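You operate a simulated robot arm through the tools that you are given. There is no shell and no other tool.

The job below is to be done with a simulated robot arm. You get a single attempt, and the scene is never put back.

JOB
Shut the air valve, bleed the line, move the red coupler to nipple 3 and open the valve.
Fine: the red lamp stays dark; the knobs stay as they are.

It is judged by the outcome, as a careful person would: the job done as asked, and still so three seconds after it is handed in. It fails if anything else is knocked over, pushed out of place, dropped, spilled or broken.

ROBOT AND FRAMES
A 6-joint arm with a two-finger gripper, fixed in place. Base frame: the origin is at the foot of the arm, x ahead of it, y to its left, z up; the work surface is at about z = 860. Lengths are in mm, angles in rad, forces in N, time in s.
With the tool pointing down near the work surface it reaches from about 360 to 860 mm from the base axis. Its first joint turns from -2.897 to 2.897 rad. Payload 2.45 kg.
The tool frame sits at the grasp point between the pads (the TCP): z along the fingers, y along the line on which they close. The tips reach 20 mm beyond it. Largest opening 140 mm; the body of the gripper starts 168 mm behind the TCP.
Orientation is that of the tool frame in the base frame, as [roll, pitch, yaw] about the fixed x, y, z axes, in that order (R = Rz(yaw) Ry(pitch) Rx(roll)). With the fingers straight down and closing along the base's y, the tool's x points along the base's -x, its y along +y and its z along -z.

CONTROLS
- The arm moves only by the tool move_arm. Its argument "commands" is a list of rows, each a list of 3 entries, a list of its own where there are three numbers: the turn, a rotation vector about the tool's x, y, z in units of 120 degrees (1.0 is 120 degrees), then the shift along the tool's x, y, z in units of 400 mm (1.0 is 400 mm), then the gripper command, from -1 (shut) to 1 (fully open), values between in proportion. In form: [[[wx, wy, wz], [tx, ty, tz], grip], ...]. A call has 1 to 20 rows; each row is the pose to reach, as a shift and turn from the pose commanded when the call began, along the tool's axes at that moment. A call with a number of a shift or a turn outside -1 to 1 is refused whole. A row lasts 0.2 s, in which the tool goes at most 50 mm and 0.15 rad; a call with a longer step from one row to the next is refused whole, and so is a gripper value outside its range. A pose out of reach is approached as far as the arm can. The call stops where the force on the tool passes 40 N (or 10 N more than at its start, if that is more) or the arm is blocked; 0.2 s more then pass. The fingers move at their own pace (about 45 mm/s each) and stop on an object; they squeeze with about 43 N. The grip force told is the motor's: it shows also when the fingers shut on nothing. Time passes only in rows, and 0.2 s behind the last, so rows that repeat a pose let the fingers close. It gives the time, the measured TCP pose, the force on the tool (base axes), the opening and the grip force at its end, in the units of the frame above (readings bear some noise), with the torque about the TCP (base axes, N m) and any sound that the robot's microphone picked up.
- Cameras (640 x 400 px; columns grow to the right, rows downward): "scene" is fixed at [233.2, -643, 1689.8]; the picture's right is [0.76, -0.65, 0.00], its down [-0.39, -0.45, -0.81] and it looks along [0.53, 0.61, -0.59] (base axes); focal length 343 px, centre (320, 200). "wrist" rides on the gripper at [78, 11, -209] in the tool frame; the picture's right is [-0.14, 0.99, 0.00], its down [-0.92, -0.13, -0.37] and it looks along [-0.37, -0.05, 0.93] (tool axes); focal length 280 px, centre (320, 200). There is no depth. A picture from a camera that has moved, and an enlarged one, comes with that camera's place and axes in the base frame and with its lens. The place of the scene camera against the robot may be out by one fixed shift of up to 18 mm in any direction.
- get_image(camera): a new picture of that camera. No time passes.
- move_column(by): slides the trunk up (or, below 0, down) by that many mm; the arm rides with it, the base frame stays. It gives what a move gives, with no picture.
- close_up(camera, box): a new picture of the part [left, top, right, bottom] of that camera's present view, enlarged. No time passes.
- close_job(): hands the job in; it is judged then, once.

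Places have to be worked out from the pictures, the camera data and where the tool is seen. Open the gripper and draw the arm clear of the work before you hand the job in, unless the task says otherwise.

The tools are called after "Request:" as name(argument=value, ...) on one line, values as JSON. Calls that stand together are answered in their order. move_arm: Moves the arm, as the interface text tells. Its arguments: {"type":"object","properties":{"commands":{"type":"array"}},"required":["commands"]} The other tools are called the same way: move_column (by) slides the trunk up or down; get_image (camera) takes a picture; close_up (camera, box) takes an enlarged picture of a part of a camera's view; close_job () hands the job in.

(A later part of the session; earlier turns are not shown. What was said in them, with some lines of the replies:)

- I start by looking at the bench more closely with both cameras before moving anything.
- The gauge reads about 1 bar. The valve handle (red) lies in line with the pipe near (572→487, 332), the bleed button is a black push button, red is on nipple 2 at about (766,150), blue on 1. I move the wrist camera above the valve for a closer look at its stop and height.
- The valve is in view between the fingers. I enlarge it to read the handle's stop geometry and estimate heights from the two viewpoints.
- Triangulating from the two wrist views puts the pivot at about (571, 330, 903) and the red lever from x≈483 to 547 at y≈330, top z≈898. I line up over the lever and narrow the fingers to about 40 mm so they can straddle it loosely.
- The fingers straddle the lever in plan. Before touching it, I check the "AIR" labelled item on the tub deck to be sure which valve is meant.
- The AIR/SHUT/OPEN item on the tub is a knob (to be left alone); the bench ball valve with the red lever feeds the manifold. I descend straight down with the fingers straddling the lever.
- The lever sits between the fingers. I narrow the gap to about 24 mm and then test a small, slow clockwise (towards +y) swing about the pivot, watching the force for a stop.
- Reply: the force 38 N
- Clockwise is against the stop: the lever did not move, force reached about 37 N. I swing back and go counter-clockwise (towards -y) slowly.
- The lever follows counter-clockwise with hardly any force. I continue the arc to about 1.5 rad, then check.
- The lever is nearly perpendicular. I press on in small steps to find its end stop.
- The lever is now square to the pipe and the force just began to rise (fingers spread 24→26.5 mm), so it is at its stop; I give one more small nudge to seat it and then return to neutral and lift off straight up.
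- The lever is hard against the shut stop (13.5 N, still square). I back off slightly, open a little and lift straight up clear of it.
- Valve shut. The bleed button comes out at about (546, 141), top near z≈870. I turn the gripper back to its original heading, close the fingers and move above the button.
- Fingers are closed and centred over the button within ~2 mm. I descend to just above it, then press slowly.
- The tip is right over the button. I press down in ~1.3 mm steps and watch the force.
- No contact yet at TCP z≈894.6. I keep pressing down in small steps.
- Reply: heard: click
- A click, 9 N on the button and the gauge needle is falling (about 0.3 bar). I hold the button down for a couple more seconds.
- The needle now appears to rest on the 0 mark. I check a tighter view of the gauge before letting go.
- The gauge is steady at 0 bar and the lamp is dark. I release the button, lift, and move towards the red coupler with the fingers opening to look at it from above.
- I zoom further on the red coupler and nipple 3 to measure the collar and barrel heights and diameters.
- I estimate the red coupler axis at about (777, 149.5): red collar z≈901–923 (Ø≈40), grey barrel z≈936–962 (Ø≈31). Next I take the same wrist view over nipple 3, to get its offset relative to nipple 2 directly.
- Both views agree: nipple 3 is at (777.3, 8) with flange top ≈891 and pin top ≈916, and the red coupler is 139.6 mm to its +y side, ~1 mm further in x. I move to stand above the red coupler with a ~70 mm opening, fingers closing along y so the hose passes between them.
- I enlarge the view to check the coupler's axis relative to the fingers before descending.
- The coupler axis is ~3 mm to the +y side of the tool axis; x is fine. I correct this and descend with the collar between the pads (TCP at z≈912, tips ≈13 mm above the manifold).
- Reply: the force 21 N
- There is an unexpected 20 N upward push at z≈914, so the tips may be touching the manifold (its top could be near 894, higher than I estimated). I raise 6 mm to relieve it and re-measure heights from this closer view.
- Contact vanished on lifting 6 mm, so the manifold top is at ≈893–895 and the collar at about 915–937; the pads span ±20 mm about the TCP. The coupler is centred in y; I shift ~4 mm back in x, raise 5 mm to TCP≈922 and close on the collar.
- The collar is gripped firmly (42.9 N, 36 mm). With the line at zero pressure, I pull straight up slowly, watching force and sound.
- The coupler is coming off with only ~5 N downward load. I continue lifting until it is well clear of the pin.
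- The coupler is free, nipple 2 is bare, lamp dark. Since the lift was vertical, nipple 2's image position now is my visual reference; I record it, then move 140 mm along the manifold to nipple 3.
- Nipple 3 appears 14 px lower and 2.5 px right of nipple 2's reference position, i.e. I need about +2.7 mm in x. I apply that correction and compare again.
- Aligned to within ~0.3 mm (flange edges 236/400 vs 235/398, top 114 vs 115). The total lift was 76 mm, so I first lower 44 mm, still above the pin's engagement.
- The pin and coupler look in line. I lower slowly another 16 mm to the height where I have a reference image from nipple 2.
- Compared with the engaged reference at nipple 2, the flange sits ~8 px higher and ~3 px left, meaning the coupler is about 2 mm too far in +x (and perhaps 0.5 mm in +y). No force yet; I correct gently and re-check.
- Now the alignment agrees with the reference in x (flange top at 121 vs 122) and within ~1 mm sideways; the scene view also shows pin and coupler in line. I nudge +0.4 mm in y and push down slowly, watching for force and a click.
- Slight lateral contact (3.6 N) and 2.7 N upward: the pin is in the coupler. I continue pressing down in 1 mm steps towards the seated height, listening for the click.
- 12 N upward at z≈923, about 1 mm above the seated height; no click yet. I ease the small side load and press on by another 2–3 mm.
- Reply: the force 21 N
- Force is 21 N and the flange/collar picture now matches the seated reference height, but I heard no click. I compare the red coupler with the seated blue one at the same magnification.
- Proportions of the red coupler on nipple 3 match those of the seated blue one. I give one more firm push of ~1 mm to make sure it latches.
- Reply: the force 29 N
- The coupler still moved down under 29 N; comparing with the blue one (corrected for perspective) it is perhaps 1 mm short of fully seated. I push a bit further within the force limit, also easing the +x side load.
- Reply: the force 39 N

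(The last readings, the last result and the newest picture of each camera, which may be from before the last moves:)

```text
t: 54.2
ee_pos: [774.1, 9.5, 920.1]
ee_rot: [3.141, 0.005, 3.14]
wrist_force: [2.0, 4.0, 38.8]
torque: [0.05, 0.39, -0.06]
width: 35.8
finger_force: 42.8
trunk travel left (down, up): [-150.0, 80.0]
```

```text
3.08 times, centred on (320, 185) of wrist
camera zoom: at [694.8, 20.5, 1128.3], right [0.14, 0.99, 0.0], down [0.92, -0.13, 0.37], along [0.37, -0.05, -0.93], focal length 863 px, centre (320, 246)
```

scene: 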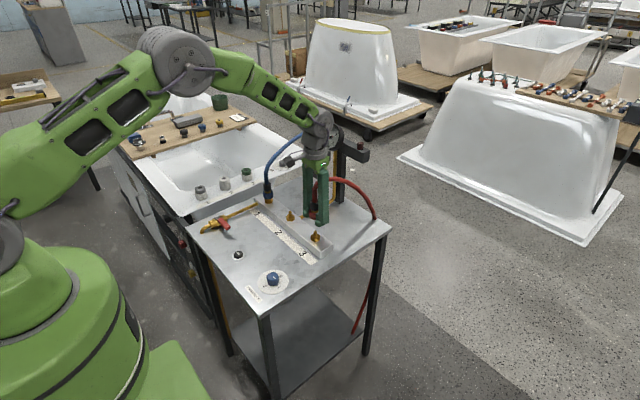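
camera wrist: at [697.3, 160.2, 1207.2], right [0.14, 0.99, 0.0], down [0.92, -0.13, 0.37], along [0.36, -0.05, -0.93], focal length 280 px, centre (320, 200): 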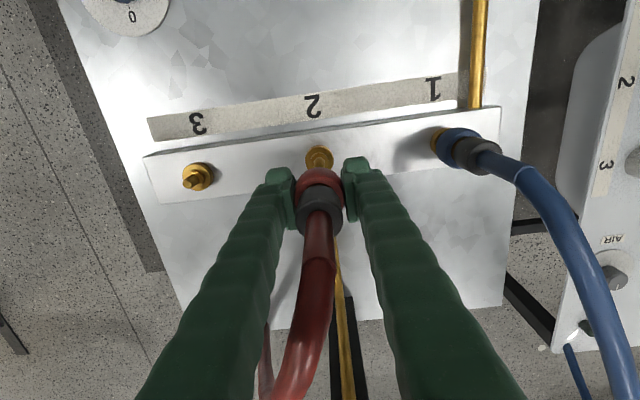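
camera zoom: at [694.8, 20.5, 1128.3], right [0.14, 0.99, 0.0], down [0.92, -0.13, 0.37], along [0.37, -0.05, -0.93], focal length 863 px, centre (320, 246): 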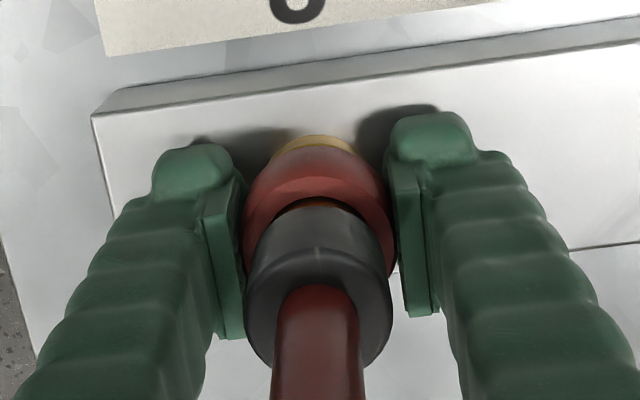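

At 39 N the collar is only being pushed forward on the body; the body itself is stopped near seated depth, without a click. Pushing through the collar isn't the right way, so I ease off the load, open the fingers slightly (still caging the coupler) and look.

Request:
move_arm(commands=[[[0, 0, 0], [0, 0, -0.003], -1], [[0, 0, 0], [0, 0, -0.006], -1], [[0, 0, 0], [0, 0, -0.009], -1], [[0, 0, 0], [0, 0, -0.01], -1], [[0, 0, 0], [0, 0, -0.01], -1]])

Request:
close_up(camera="scene", box=[300, 210, 330, 245])

```text
t: 55.4
ee_pos: [772.8, 10.2, 920.5]
ee_rot: [3.141, 0.001, -3.139]
wrist_force: [10.8, 1.6, 14.4]
torque: [0.01, 0.02, 0.02]
width: 35.7
finger_force: 43.1
trunk travel left (down, up): [-150.0, 80.0]
```

```text
11.43 times, centred on (315, 228) of scene
camera zoom: at [233.2, -643.0, 1689.8], right [0.76, -0.65, 0.0], down [-0.39, -0.45, -0.81], along [0.53, 0.61, -0.59], focal length 3922 px, centre (377, -114)
```

zoom: 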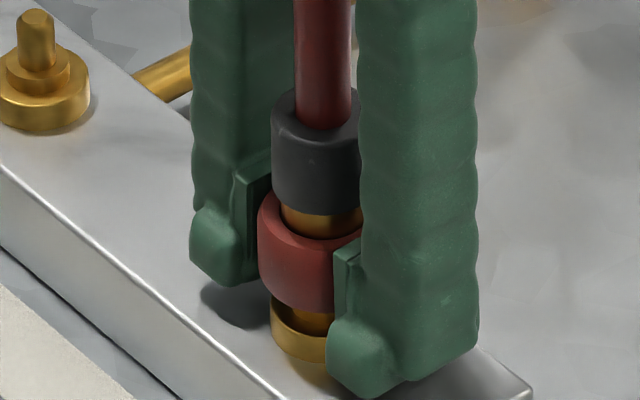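

Load fell to 14 N with an 11 N side load in x; I ease both a little more before opening.

Request:
move_arm(commands=[[[0, 0, 0], [-0.001, 0, -0.002], -1], [[0, 0, 0], [-0.0015, 0, -0.004], -1], [[0, 0, 0], [-0.0015, 0, -0.004], -1]])

```text
t: 56.2
ee_pos: [772.5, 9.7, 921.9]
ee_rot: [-3.141, -0.001, -3.14]
wrist_force: [3.9, 4.9, 6.4]
torque: [0.02, -0.06, -0.01]
width: 35.8
finger_force: 43.1
trunk travel left (down, up): [-150.0, 80.0]
```

The loads are small now. I open the fingers to about 52 mm, still caging the coupler, and look.

Request:
move_arm(commands=[[[0, 0, 0], [0, 0, 0], -0.4], [[0, 0, 0], [0, 0, 0], -0.257], [[0, 0, 0], [0, 0, 0], -0.257], [[0, 0, 0], [0, 0, 0], -0.257]])

Request:
close_up(camera="scene", box=[300, 210, 330, 245])

Request:
close_up(camera="wrist", box=[240, 120, 400, 250])

```text
t: 57.2
ee_pos: [774.2, 9.2, 921.6]
ee_rot: [-3.141, 0.0, -3.14]
wrist_force: [0.1, 0.1, -0.1]
torque: [0.0, 0.01, -0.03]
width: 51.8
finger_force: 0.0
trunk travel left (down, up): [-150.0, 80.0]
```

```text
11.43 times, centred on (315, 228) of scene
camera zoom: at [233.2, -643.0, 1689.8], right [0.76, -0.65, 0.0], down [-0.39, -0.45, -0.81], along [0.53, 0.61, -0.59], focal length 3922 px, centre (377, -114)
```

zoom: 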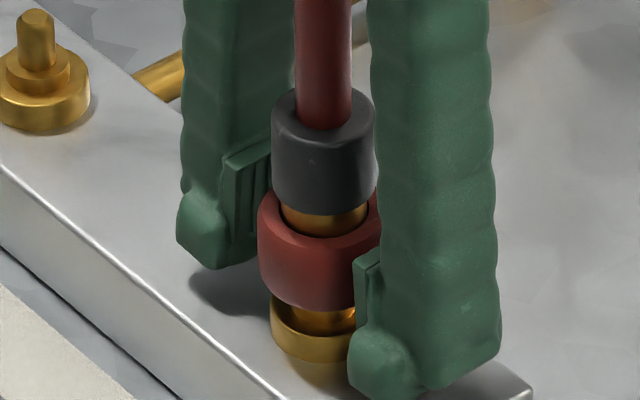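

```text
3.08 times, centred on (320, 185) of wrist
camera zoom: at [696.5, 19.8, 1130.5], right [0.14, 0.99, 0.0], down [0.92, -0.13, 0.37], along [0.36, -0.05, -0.93], focal length 863 px, centre (320, 246)
```

zoom: 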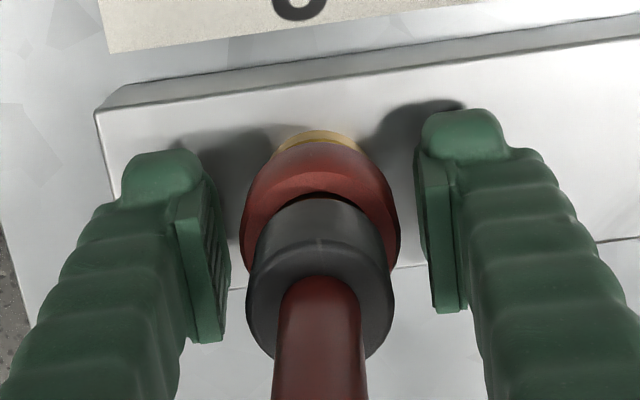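

The coupler stays on nipple 3 and its proportions (98/51/149 px) match its own original seated state on nipple 2 (97/53/151 expected). To verify it is latched, I raise the fingers to the grey barrel and grip that, leaving the collar free.

Request:
move_arm(commands=[[[0, 0, 0], [0, 0, -0.03], -0.257], [[0, 0, 0], [0, 0, -0.07], -0.257], [[0, 0, 0], [0, 0, -0.11], -0.257], [[0, 0, 0], [0, 0, -0.11], -0.257], [[0, 0, 0], [0, 0, -0.11], -0.45], [[0, 0, 0], [0, 0, -0.11], -0.6], [[0, 0, 0], [0, 0, -0.11], -1], [[0, 0, 0], [0, 0, -0.11], -1], [[0, 0, 0], [0, 0, -0.11], -1]])

Request:
close_up(camera="scene", box=[295, 200, 335, 245])

Request:
close_up(camera="wrist", box=[240, 120, 400, 250])

```text
t: 59.2
ee_pos: [777.6, 9.8, 965.5]
ee_rot: [-3.141, 0.001, -3.142]
wrist_force: [0.5, -7.0, 0.6]
torque: [-0.28, 0.03, 0.11]
width: 28.5
finger_force: 43.0
trunk travel left (down, up): [-150.0, 80.0]
```

```text
8.89 times, centred on (315, 222) of scene
camera zoom: at [233.2, -643.0, 1689.8], right [0.76, -0.65, 0.0], down [-0.39, -0.45, -0.81], along [0.53, 0.61, -0.59], focal length 3050 px, centre (364, 0)
```

zoom: 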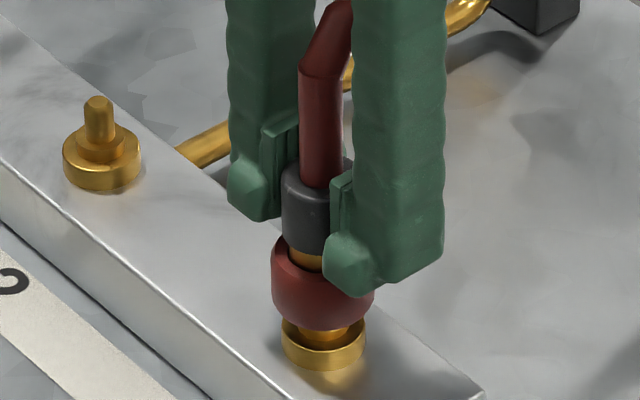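

```text
3.08 times, centred on (320, 185) of wrist
camera zoom: at [698.7, 20.8, 1174.9], right [0.14, 0.99, 0.0], down [0.92, -0.13, 0.37], along [0.37, -0.05, -0.93], focal length 863 px, centre (320, 246)
```

zoom: 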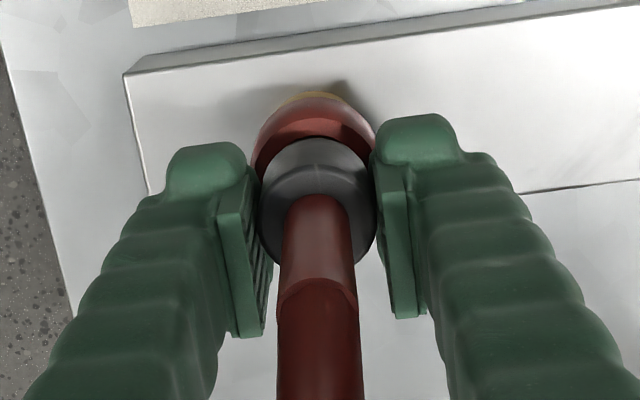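

The grey barrel is gripped (28.5 mm). I relieve the sideways 7 N and push down through the barrel, with the collar free, listening for a click.

Request:
move_arm(commands=[[[0, 0, 0], [0, -0.001, 0], -1], [[0, 0, 0], [0, -0.001, 0.0015], -1], [[0, 0, 0], [0, -0.001, 0.003], -1], [[0, 0, 0], [0, -0.001, 0.0045], -1], [[0, 0, 0], [0, -0.001, 0.006], -1], [[0, 0, 0], [0, -0.001, 0.006], -1]])

Request:
close_up(camera="scene", box=[295, 200, 335, 245])

```text
t: 60.6
ee_pos: [776.5, 10.1, 966.0]
ee_rot: [-3.142, 0.004, 3.141]
wrist_force: [5.9, 11.1, 20.9]
torque: [0.32, -0.01, -0.09]
width: 28.1
finger_force: 42.5
trunk travel left (down, up): [-150.0, 80.0]
```

```text
8.89 times, centred on (315, 222) of scene
camera zoom: at [233.2, -643.0, 1689.8], right [0.76, -0.65, 0.0], down [-0.39, -0.45, -0.81], along [0.53, 0.61, -0.59], focal length 3050 px, centre (364, 0)
```

zoom: 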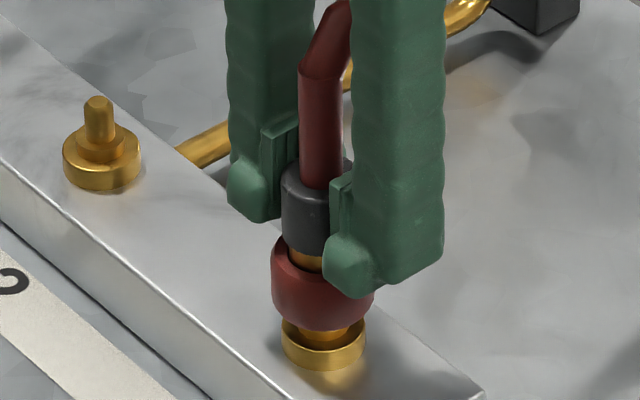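

It is hard-seated: 21 N down gives no travel. Now a gentle upward tug test of ~1.5 mm on the barrel to see whether it is latched.

Request:
move_arm(commands=[[[0, 0, 0], [0, 0.0003, -0.003], -1], [[0, 0, 0], [0, 0.0006, -0.006], -1], [[0, 0, 0], [0, 0.0006, -0.008], -1], [[0, 0, 0], [0, 0.0006, -0.01], -1], [[0, 0, 0], [0, 0.0006, -0.01], -1]])

Request:
close_up(camera="scene", box=[295, 200, 335, 245])

```text
t: 61.8
ee_pos: [775.0, 9.1, 966.1]
ee_rot: [-3.141, -0.003, 3.14]
wrist_force: [13.7, 8.2, -4.5]
torque: [0.25, -0.73, -0.04]
width: 28.2
finger_force: 42.4
trunk travel left (down, up): [-150.0, 80.0]
```

```text
8.89 times, centred on (315, 222) of scene
camera zoom: at [233.2, -643.0, 1689.8], right [0.76, -0.65, 0.0], down [-0.39, -0.45, -0.81], along [0.53, 0.61, -0.59], focal length 3050 px, centre (364, 0)
```

zoom: 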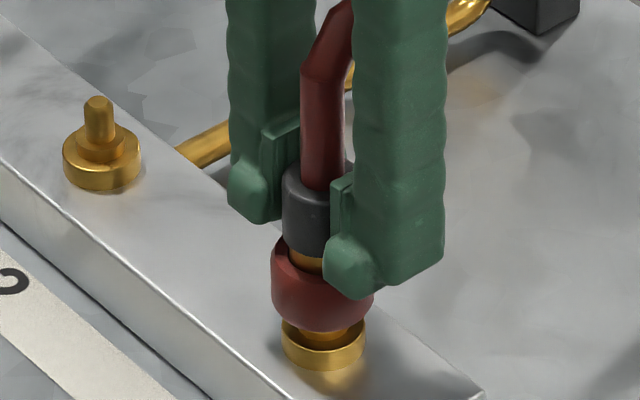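

The body did not move, but the pull was only ~4.5 N with some side load building. I ease x towards the coupler axis and pull up a further ~1.6 mm to get a clear answer.

Request:
move_arm(commands=[[[0, 0, 0], [-0.001, 0.0001, -0.001], -1], [[0, 0, 0], [-0.002, 0.0002, -0.002], -1], [[0, 0, 0], [-0.002, 0.0003, -0.003], -1], [[0, 0, 0], [-0.002, 0.0003, -0.004], -1], [[0, 0, 0], [-0.002, 0.0003, -0.004], -1]])

Request:
close_up(camera="scene", box=[295, 200, 335, 245])

```text
t: 63.0
ee_pos: [774.6, 8.8, 967.1]
ee_rot: [3.141, -0.005, 3.141]
wrist_force: [5.9, 4.2, -20.7]
torque: [0.17, -0.48, -0.06]
width: 28.3
finger_force: 42.6
trunk travel left (down, up): [-150.0, 80.0]
```

```text
8.89 times, centred on (315, 222) of scene
camera zoom: at [233.2, -643.0, 1689.8], right [0.76, -0.65, 0.0], down [-0.39, -0.45, -0.81], along [0.53, 0.61, -0.59], focal length 3050 px, centre (364, 0)
```

zoom: 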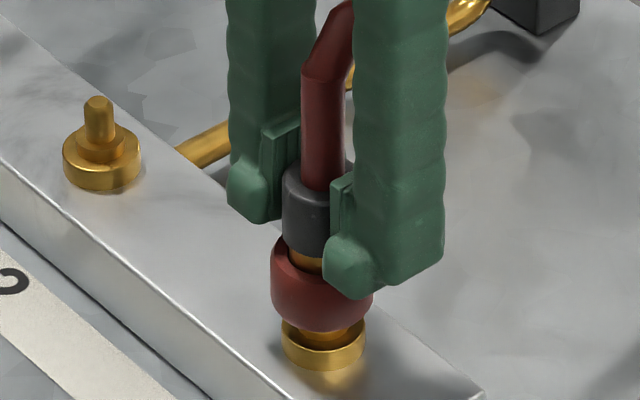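

It holds against 20.7 N upward without moving, so the red coupler is latched on nipple 3. I return to neutral, open the fingers and withdraw straight up, the hose staying between the fingers.

Request:
move_arm(commands=[[[0, 0, 0], [0, 0, 0.003], -1], [[0, 0, 0], [0, 0, 0.006], -1], [[0, 0, 0], [0, 0, 0.007], -0.6], [[0, 0, 0], [0, 0, 0.007], -0.2], [[0, 0, 0], [0, 0, 0.007], 0.2], [[0, 0, 0], [0, 0, 0.007], 0.3], [[0, 0, 0], [0, 0, 0.007], 0.3], [[0, 0, 0], [0, 0, 0.007], 0.3]])

Request:
close_up(camera="scene", box=[275, 165, 355, 265])

Request:
get_image(camera="wrist")

```text
t: 64.8
ee_pos: [774.7, 10.3, 966.2]
ee_rot: [3.141, 0.0, -3.141]
wrist_force: [0.4, 0.6, 1.0]
torque: [-0.01, 0.01, 0.0]
width: 90.9
finger_force: 0.0
trunk travel left (down, up): [-150.0, 80.0]
```

```text
4.00 times, centred on (315, 215) of scene
camera zoom: at [233.2, -643.0, 1689.8], right [0.76, -0.65, 0.0], down [-0.39, -0.45, -0.81], along [0.53, 0.61, -0.59], focal length 1372 px, centre (340, 140)
```

zoom: 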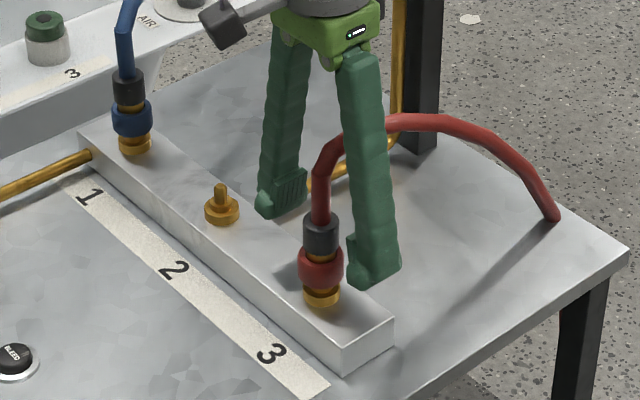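

```text
taken
camera wrist: at [697.3, 19.7, 1175.4], right [0.14, 0.99, 0.0], down [0.92, -0.13, 0.37], along [0.37, -0.05, -0.93], focal length 280 px, centre (320, 200)
```

wrist: 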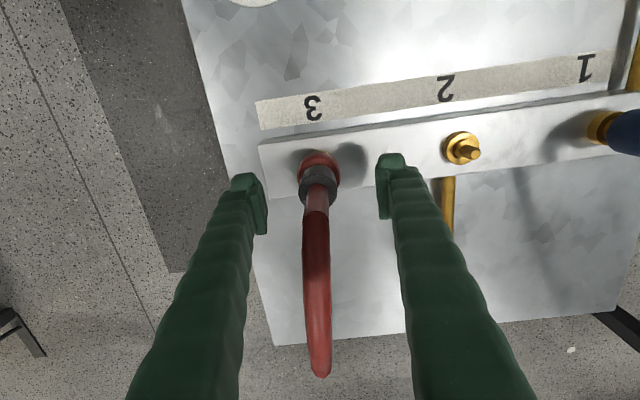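

All clear around the coupler. I withdraw up 130 mm, then back in -x away from the hose, then across towards the valve.

Request:
move_arm(commands=[[[0, 0, 0], [0, 0, -0.08], 0.3], [[0, 0, 0], [0, 0, -0.17], 0.3], [[0, 0, 0], [0, 0, -0.26], 0.3], [[0, 0, 0], [0, 0, -0.325], 0.3], [[0, 0, 0], [0.1, 0, -0.325], 0.3], [[0, 0, 0], [0.2, 0, -0.325], 0.2], [[0, 0, 0], [0.25, 0.09, -0.325], 0.0], [[0, 0, 0], [0.28, 0.18, -0.325], -0.2], [[0, 0, 0], [0.31, 0.27, -0.325], -0.43], [[0, 0, 0], [0.34, 0.36, -0.325], -0.43], [[0, 0, 0], [0.37, 0.44, -0.325], -0.43], [[0, 0, 0], [0.387, 0.474, -0.325], -0.43], [[0, 0, 0], [0.387, 0.474, -0.325], -0.43]])

Request:
get_image(camera="scene")

Request:
get_image(camera="wrist")

```text
t: 67.6
ee_pos: [621.3, 197.4, 1095.8]
ee_rot: [3.141, -0.002, 3.142]
wrist_force: [-0.2, 0.4, 0.2]
torque: [0.0, -0.03, 0.03]
width: 39.9
finger_force: 0.1
trunk travel left (down, up): [-150.0, 80.0]
```

```text
taken
```

scene: 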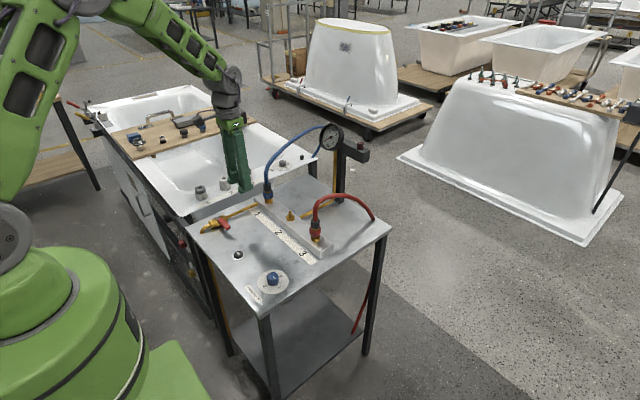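

```text
taken
camera wrist: at [542.2, 208.6, 1305.0], right [0.14, 0.99, 0.0], down [0.92, -0.13, 0.37], along [0.37, -0.05, -0.93], focal length 280 px, centre (320, 200)
```

wrist: 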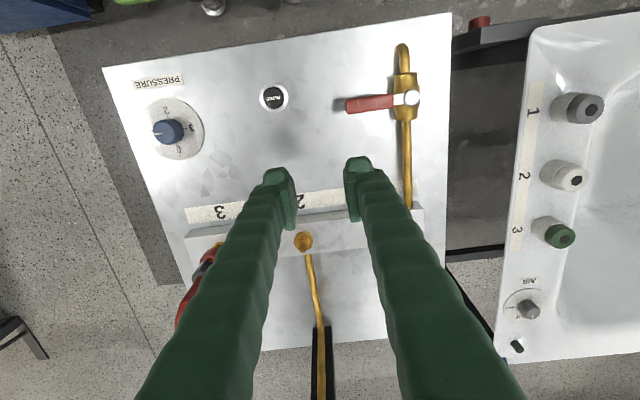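

Now I rotate the gripper by 90° so it can straddle the shut lever and move over it at z≈1000.

Request:
move_arm(commands=[[[0, 0, -0.0625], [0.0104, 0.0143, 0.02], -0.43], [[0, 0, -0.125], [0.0208, 0.0286, 0.04], -0.43], [[0, 0, -0.1875], [0.0313, 0.0429, 0.06], -0.43], [[0, 0, -0.25], [0.0417, 0.0572, 0.08], -0.43], [[0, 0, -0.3125], [0.0521, 0.0715, 0.1], -0.43], [[0, 0, -0.375], [0.0625, 0.0858, 0.12], -0.43], [[0, 0, -0.4375], [0.0729, 0.1, 0.14], -0.43], [[0, 0, -0.5], [0.0833, 0.1143, 0.16], -0.43], [[0, 0, -0.5625], [0.0938, 0.1286, 0.18], -0.43], [[0, 0, -0.625], [0.1042, 0.1429, 0.2], -0.43], [[0, 0, -0.6875], [0.1146, 0.1572, 0.22], -0.43], [[0, 0, -0.75], [0.125, 0.1715, 0.24], -0.43], [[0, 0, -0.75], [0.125, 0.1715, 0.24], -0.43], [[0, 0, -0.75], [0.125, 0.1715, 0.24], -0.43]])

Request:
get_image(camera="wrist")

Request:
close_up(camera="wrist", box=[250, 120, 390, 220])

```text
t: 70.6
ee_pos: [569.9, 268.5, 1002.1]
ee_rot: [3.141, 0.0, -1.572]
wrist_force: [-0.4, 0.1, -1.3]
torque: [-0.02, 0.0, 0.0]
width: 39.8
finger_force: 0.1
trunk travel left (down, up): [-150.0, 80.0]
```

```text
taken
camera wrist: at [559.1, 190.2, 1209.8], right [-0.99, 0.14, 0.0], down [0.13, 0.92, 0.37], along [0.05, 0.37, -0.93], focal length 280 px, centre (320, 200)
```

wrist: 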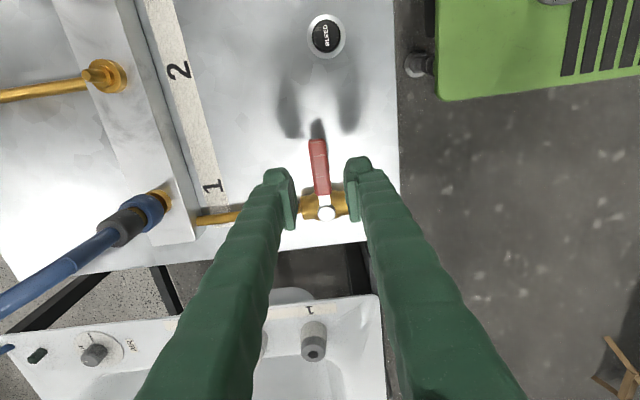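

```text
4.00 times, centred on (320, 170) of wrist
camera zoom: at [559.1, 190.2, 1209.8], right [-0.99, 0.14, 0.0], down [0.13, 0.92, 0.37], along [0.05, 0.37, -0.93], focal length 1122 px, centre (320, 320)
```

zoom: 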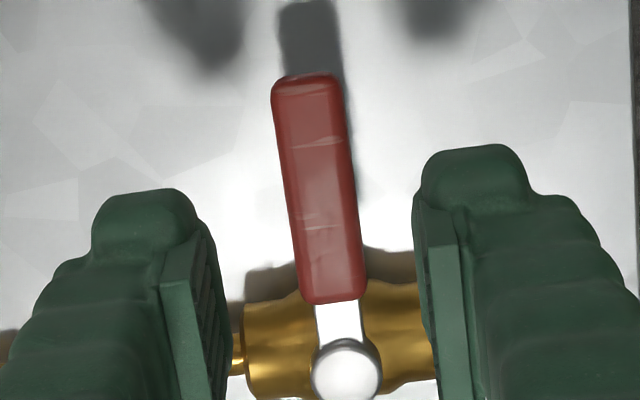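

The lever is centred between the fingers within ~1 mm. I descend to straddle it and narrow the gap to ~24 mm.

Request:
move_arm(commands=[[[0, 0, 0], [0, 0, 0.07], -0.43], [[0, 0, 0], [0, 0, 0.14], -0.43], [[0, 0, 0], [0, 0, 0.2], -0.43], [[0, 0, 0], [0, 0, 0.24], -0.43], [[0, 0, 0], [0, 0, 0.268], -0.43], [[0, 0, 0], [0, 0, 0.268], -0.43], [[0, 0, 0], [0, 0, 0.268], -0.66], [[0, 0, 0], [0, 0, 0.268], -0.66], [[0, 0, 0], [0, 0, 0.268], -0.66]])

Request:
get_image(camera="wrist")

Request:
close_up(camera="scene", box=[170, 180, 270, 260])

```text
t: 72.6
ee_pos: [569.3, 266.9, 892.8]
ee_rot: [3.142, -0.001, -1.57]
wrist_force: [0.7, 0.3, 0.1]
torque: [-0.01, -0.03, -0.02]
width: 23.8
finger_force: 0.0
trunk travel left (down, up): [-150.0, 80.0]
```

```text
taken
camera wrist: at [559.4, 188.5, 1101.6], right [-0.99, 0.14, 0.0], down [0.13, 0.92, 0.37], along [0.05, 0.37, -0.93], focal length 280 px, centre (320, 200)
```

wrist: 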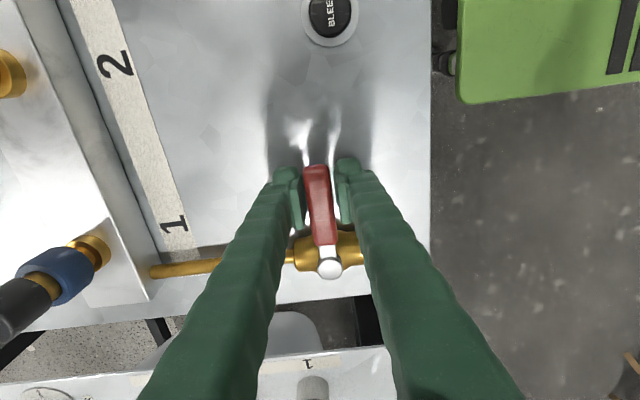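

```text
5.00 times, centred on (220, 220) of scene
camera zoom: at [233.2, -643.0, 1689.8], right [0.76, -0.65, 0.0], down [-0.39, -0.45, -0.81], along [0.53, 0.61, -0.59], focal length 1716 px, centre (820, 100)
```

zoom: 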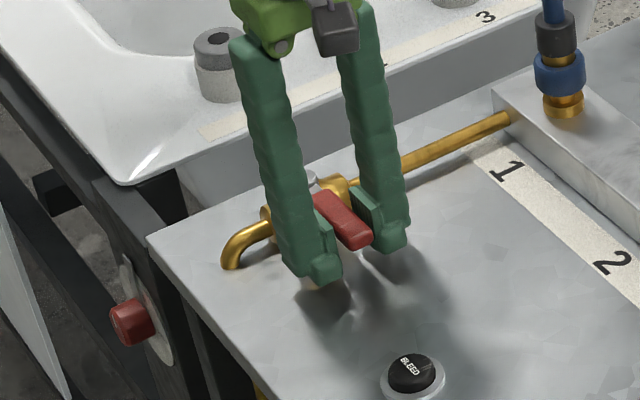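

The lever is between the fingers. I swing it clockwise back towards the open position along the same arc.

Request:
move_arm(commands=[[[0, 0, 0.0477], [-0.0008, 0.0157, 0], -0.66], [[0, 0, 0.0955], [-0.0031, 0.0313, 0], -0.66], [[0, 0, 0.1432], [-0.007, 0.0465, 0], -0.66], [[0, 0, 0.191], [-0.0124, 0.0613, 0], -0.66], [[0, 0, 0.2387], [-0.0193, 0.0755, 0], -0.66], [[0, 0, 0.2865], [-0.0275, 0.0889, 0], -0.66], [[0, 0, 0.3342], [-0.037, 0.1015, 0], -0.66], [[0, 0, 0.382], [-0.0478, 0.113, 0], -0.66], [[0, 0, 0.4297], [-0.0596, 0.1234, 0], -0.66], [[0, 0, 0.4775], [-0.0724, 0.1325, 0], -0.66], [[0, 0, 0.5252], [-0.0861, 0.1404, 0], -0.66], [[0, 0, 0.573], [-0.1004, 0.1468, 0], -0.66], [[0, 0, 0.6207], [-0.1154, 0.1518, 0], -0.66], [[0, 0, 0.6685], [-0.1307, 0.1552, 0], -0.66], [[0, 0, 0.7162], [-0.1464, 0.1571, 0], -0.66]])

Request:
get_image(camera="wrist")

Request:
close_up(camera="scene", box=[315, 118, 375, 176])

```text
t: 75.8
ee_pos: [507.6, 327.6, 893.3]
ee_rot: [-3.141, 0.001, -3.071]
wrist_force: [-0.5, -0.9, 0.1]
torque: [-0.02, 0.01, 0.04]
width: 24.4
finger_force: 0.1
trunk travel left (down, up): [-150.0, 80.0]
```

```text
taken
camera wrist: at [429.4, 332.6, 1102.7], right [0.07, 1.0, 0.0], down [0.93, -0.06, 0.37], along [0.37, -0.03, -0.93], focal length 280 px, centre (320, 200)
```

wrist: 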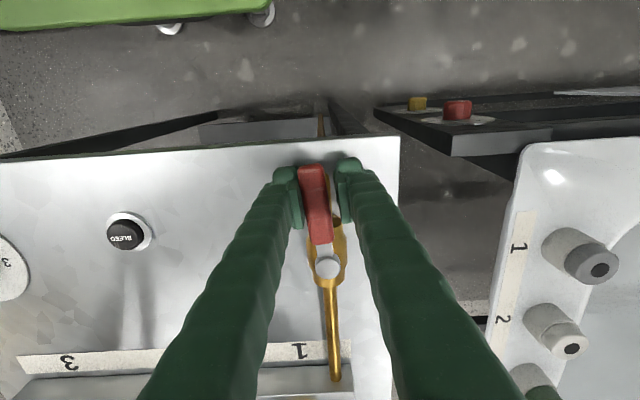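

```text
6.90 times, centred on (345, 147) of scene
camera zoom: at [233.2, -643.0, 1689.8], right [0.76, -0.65, 0.0], down [-0.39, -0.45, -0.81], along [0.53, 0.61, -0.59], focal length 2366 px, centre (148, 566)
```

zoom: 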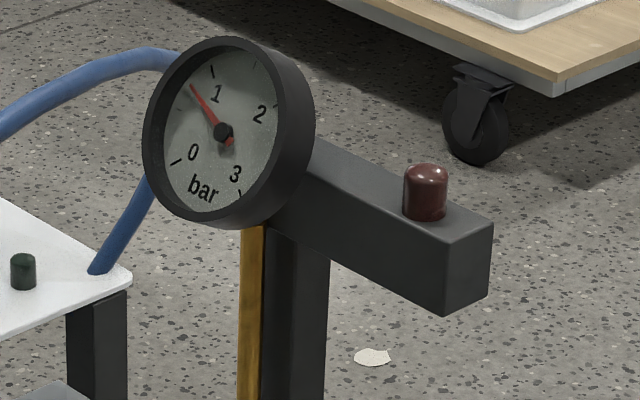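

Pressure is coming back (about 0.8 bar), lamp dark, no hiss heard. The lever is about 0.1 rad short of in line; I continue in small steps to its stop.

Request:
move_arm(commands=[[[0, 0, 0.0239], [-0.0002, 0.0079, 0], -0.66], [[0, 0, 0.0477], [-0.0008, 0.0157, 0], -0.66], [[0, 0, 0.0716], [-0.0018, 0.0235, 0], -0.66], [[0, 0, 0.0716], [-0.0018, 0.0235, 0], -0.66]])

Request:
get_image(camera="wrist")

Request:
close_up(camera="scene", box=[315, 118, 375, 176])

```text
t: 76.8
ee_pos: [506.3, 336.2, 893.1]
ee_rot: [-3.141, -0.001, 3.061]
wrist_force: [3.1, -11.5, 0.6]
torque: [0.13, 0.1, 0.27]
width: 29.9
finger_force: 4.7
trunk travel left (down, up): [-150.0, 80.0]
```

```text
taken
camera wrist: at [430.6, 352.0, 1102.5], right [0.22, 0.98, 0.0], down [0.91, -0.2, 0.37], along [0.36, -0.08, -0.93], focal length 280 px, centre (320, 200)
```

wrist: 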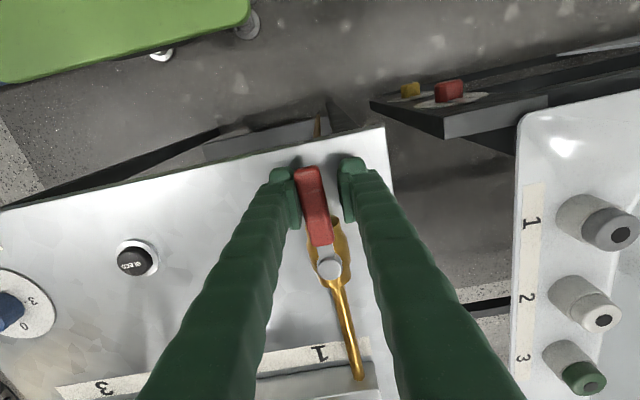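

```text
6.90 times, centred on (345, 147) of scene
camera zoom: at [233.2, -643.0, 1689.8], right [0.76, -0.65, 0.0], down [-0.39, -0.45, -0.81], along [0.53, 0.61, -0.59], focal length 2366 px, centre (148, 566)
```

zoom: 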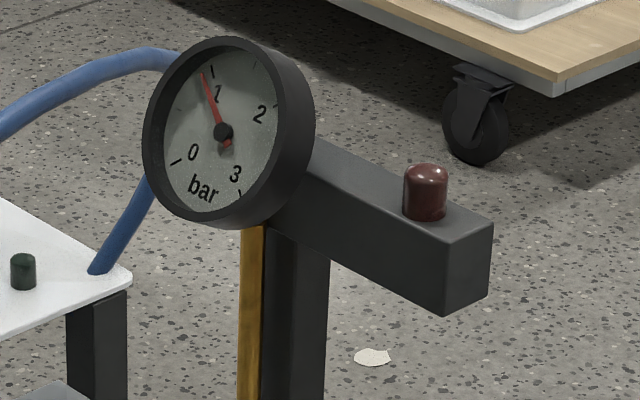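

At the open stop (11.5 N, fingers spreading); lever in line with the pipe, gauge back near 1 bar, lamp dark. I open the fingers, centre on the lever and lift straight off.

Request:
move_arm(commands=[[[0, 0, 0], [0, 0, 0], -0.4], [[0, 0, 0], [0, 0, 0], -0.35], [[0, 0, -0.0239], [-0.0002, -0.0079, 0], -0.3], [[0, 0, -0.0382], [-0.0005, -0.0126, 0], -0.3], [[0, 0, -0.0382], [-0.0005, -0.0126, 0], -0.3], [[0, 0, -0.0382], [-0.0005, -0.0126, -0.06], -0.3], [[0, 0, -0.0382], [-0.0005, -0.0126, -0.14], -0.3], [[0, 0, -0.0382], [-0.0005, -0.0126, -0.24], -0.3], [[0, 0, -0.0382], [-0.0005, -0.0126, -0.34], -0.3], [[0, 0, -0.0382], [-0.0005, -0.0126, -0.42], -0.3]])

Request:
get_image(camera="wrist")

Request:
close_up(camera="scene", box=[315, 118, 375, 176])

Request:
close_up(camera="scene", box=[170, 150, 370, 310])

```text
t: 79.0
ee_pos: [505.2, 331.4, 1059.8]
ee_rot: [-3.14, 0.0, -3.14]
wrist_force: [0.3, 0.0, 0.0]
torque: [-0.02, -0.02, -0.02]
width: 49.0
finger_force: 0.1
trunk travel left (down, up): [-150.0, 80.0]
```

```text
taken
camera wrist: at [427.9, 343.2, 1270.3], right [0.14, 0.99, 0.0], down [0.92, -0.13, 0.37], along [0.37, -0.05, -0.93], focal length 280 px, centre (320, 200)
```

wrist: 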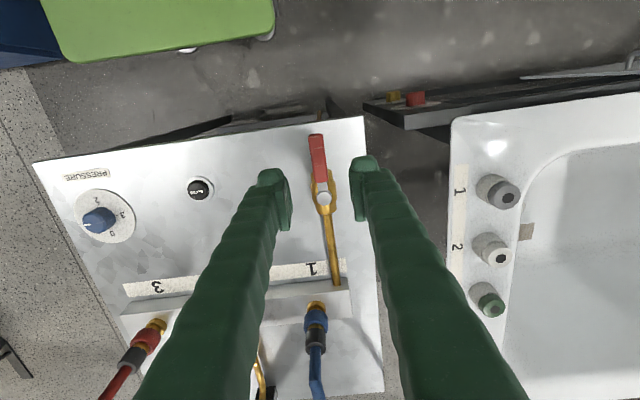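

```text
6.90 times, centred on (345, 147) of scene
camera zoom: at [233.2, -643.0, 1689.8], right [0.76, -0.65, 0.0], down [-0.39, -0.45, -0.81], along [0.53, 0.61, -0.59], focal length 2366 px, centre (148, 566)
```

zoom: 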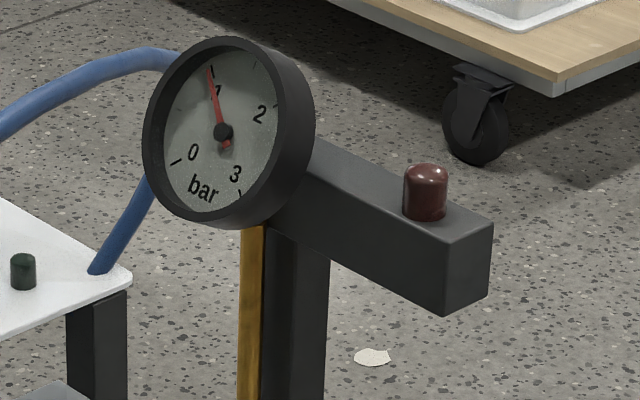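

```text
2.50 times, centred on (270, 230) of scene
camera zoom: at [233.2, -643.0, 1689.8], right [0.76, -0.65, 0.0], down [-0.39, -0.45, -0.81], along [0.53, 0.61, -0.59], focal length 858 px, centre (445, 125)
```

zoom: 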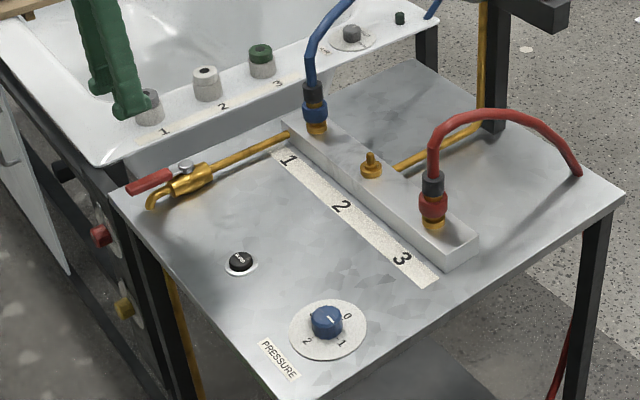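

The valve is open, gauge at 1 bar, red coupler on nipple 3, knobs unchanged and lamp dark. I open the gripper fully and draw the arm well clear, upwards.

Request:
move_arm(commands=[[[0, 0, 0], [0, 0, -0.1], 0], [[0, 0, 0], [0, 0, -0.2], 0.5], [[0, 0, 0], [0, 0, -0.3], 1], [[0, 0, 0], [-0.05, -0.03, -0.38], 1], [[0, 0, 0], [-0.1, -0.06, -0.44], 1], [[0, 0, 0], [-0.15, -0.1, -0.46], 1], [[0, 0, 0], [-0.2, -0.14, -0.46], 1], [[0, 0, 0], [-0.25, -0.18, -0.46], 1], [[0, 0, 0], [-0.25, -0.18, -0.46], 1], [[0, 0, 0], [-0.25, -0.18, -0.46], 1], [[0, 0, 0], [-0.25, -0.18, -0.46], 1]])

Request:
get_image(camera="scene")

Request:
close_up(camera="scene", box=[180, 110, 400, 310])

Request:
close_up(camera="scene", box=[255, 118, 375, 190])

```text
t: 81.4
ee_pos: [606.3, 259.4, 1245.9]
ee_rot: [-3.141, -0.002, 3.141]
wrist_force: [-0.1, -0.4, -0.1]
torque: [0.0, 0.0, -0.01]
width: 139.9
finger_force: 0.1
trunk travel left (down, up): [-150.0, 80.0]
```

```text
taken
```

scene: 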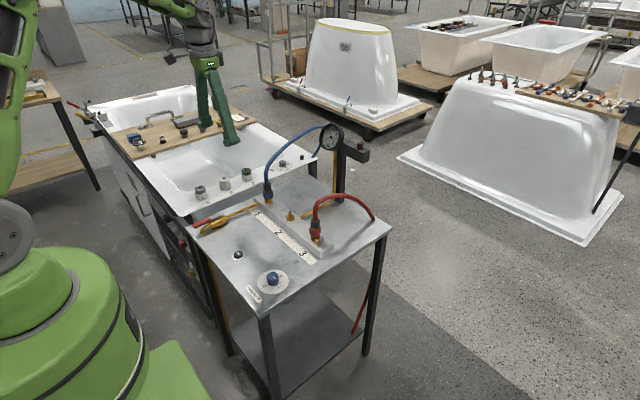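

```text
2.00 times, centred on (290, 210) of scene
camera zoom: at [233.2, -643.0, 1689.8], right [0.76, -0.65, 0.0], down [-0.39, -0.45, -0.81], along [0.53, 0.61, -0.59], focal length 686 px, centre (380, 180)
```

zoom: 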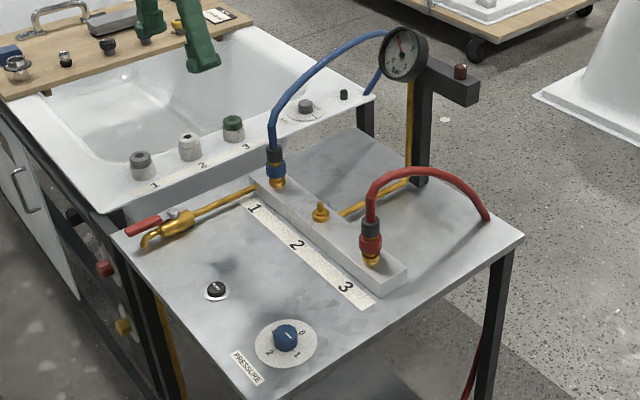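

```text
5.33 times, centred on (315, 154) of scene
camera zoom: at [233.2, -643.0, 1689.8], right [0.76, -0.65, 0.0], down [-0.39, -0.45, -0.81], along [0.53, 0.61, -0.59], focal length 1830 px, centre (347, 445)
```

zoom: 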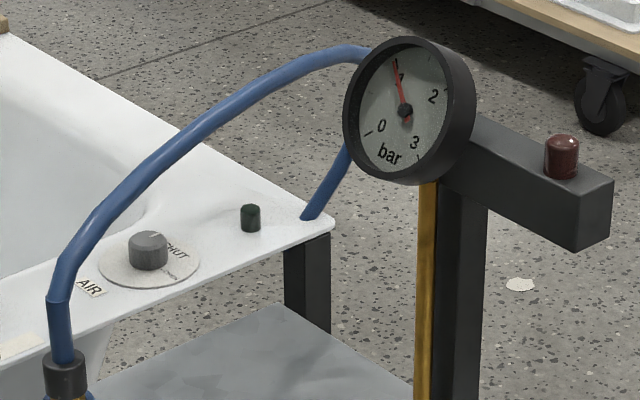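

Everything looks right; I wait a few seconds with the arm still to confirm the gauge, lamp and coupler stay as they are.

Request:
move_arm(commands=[[[0, 0, 0], [0, 0, 0], 1], [[0, 0, 0], [0, 0, 0], 1], [[0, 0, 0], [0, 0, 0], 1], [[0, 0, 0], [0, 0, 0], 1], [[0, 0, 0], [0, 0, 0], 1], [[0, 0, 0], [0, 0, 0], 1], [[0, 0, 0], [0, 0, 0], 1], [[0, 0, 0], [0, 0, 0], 1], [[0, 0, 0], [0, 0, 0], 1], [[0, 0, 0], [0, 0, 0], 1], [[0, 0, 0], [0, 0, 0], 1], [[0, 0, 0], [0, 0, 0], 1], [[0, 0, 0], [0, 0, 0], 1], [[0, 0, 0], [0, 0, 0], 1], [[0, 0, 0], [0, 0, 0], 1]])

Request:
close_up(camera="scene", box=[255, 118, 385, 250])

Request:
get_image(camera="wrist")

```text
t: 84.6
ee_pos: [606.2, 259.4, 1245.7]
ee_rot: [3.141, 0.0, -3.141]
wrist_force: [0.8, 1.0, -0.5]
torque: [-0.02, -0.03, 0.02]
width: 140.1
finger_force: 0.0
trunk travel left (down, up): [-150.0, 80.0]
```

```text
3.03 times, centred on (320, 184) of scene
camera zoom: at [233.2, -643.0, 1689.8], right [0.76, -0.65, 0.0], down [-0.39, -0.45, -0.81], along [0.53, 0.61, -0.59], focal length 1040 px, centre (320, 248)
```

zoom: 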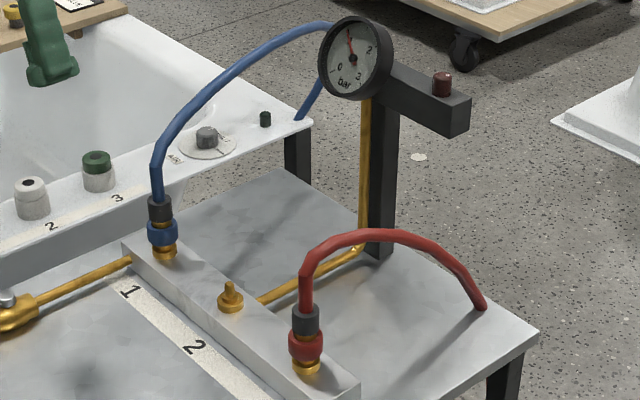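

```text
taken
camera wrist: at [527.9, 269.3, 1454.4], right [0.14, 0.99, 0.0], down [0.92, -0.13, 0.37], along [0.37, -0.05, -0.93], focal length 280 px, centre (320, 200)
```

wrist: 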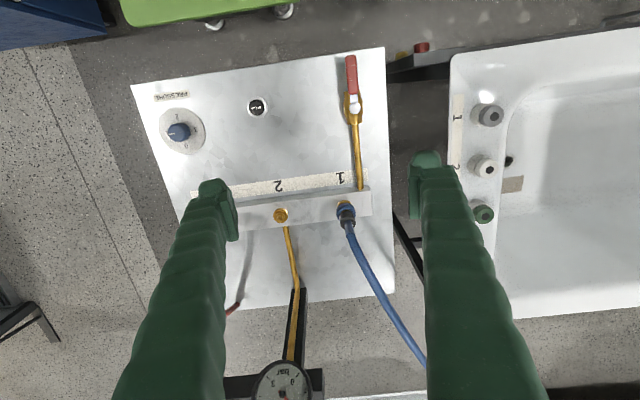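

The state is stable: valve lever open and in line, gauge at 1 bar, lamp dark, red coupler on nipple 3, blue coupler and knobs untouched, gripper open and clear. I hand the job in.

Request:
close_job()

```text
The job is handed in.
```

The red coupler is now on nipple 3 and the air valve is open again. The gauge read a steady 1 bar when I handed in.

- **Shut and bleed:** I turned the red lever to its shut stop, then held the bleed button until the gauge sat at 0 bar.
- **Coupler:** I pulled the red coupler off nipple 2 by its collar at zero pressure and pushed it onto nipple 3. I heard no click when it seated. It then held a test pull of about 21 N without moving, so I took it as locked.
- **Valve reopened:** I turned the lever back to its open stop, in line with the pipe.
- **Lamp and knobs:** The red lamp was dark in every close check, and I never touched the knobs, including the AIR knob on the tub.

When first turning the lever I tried clockwise, which was against its open stop. It met about 37 N and did not move, so I went the other way.

The gripper is open and the arm is clear of the bench. I watched for about three seconds after the last move and nothing changed.
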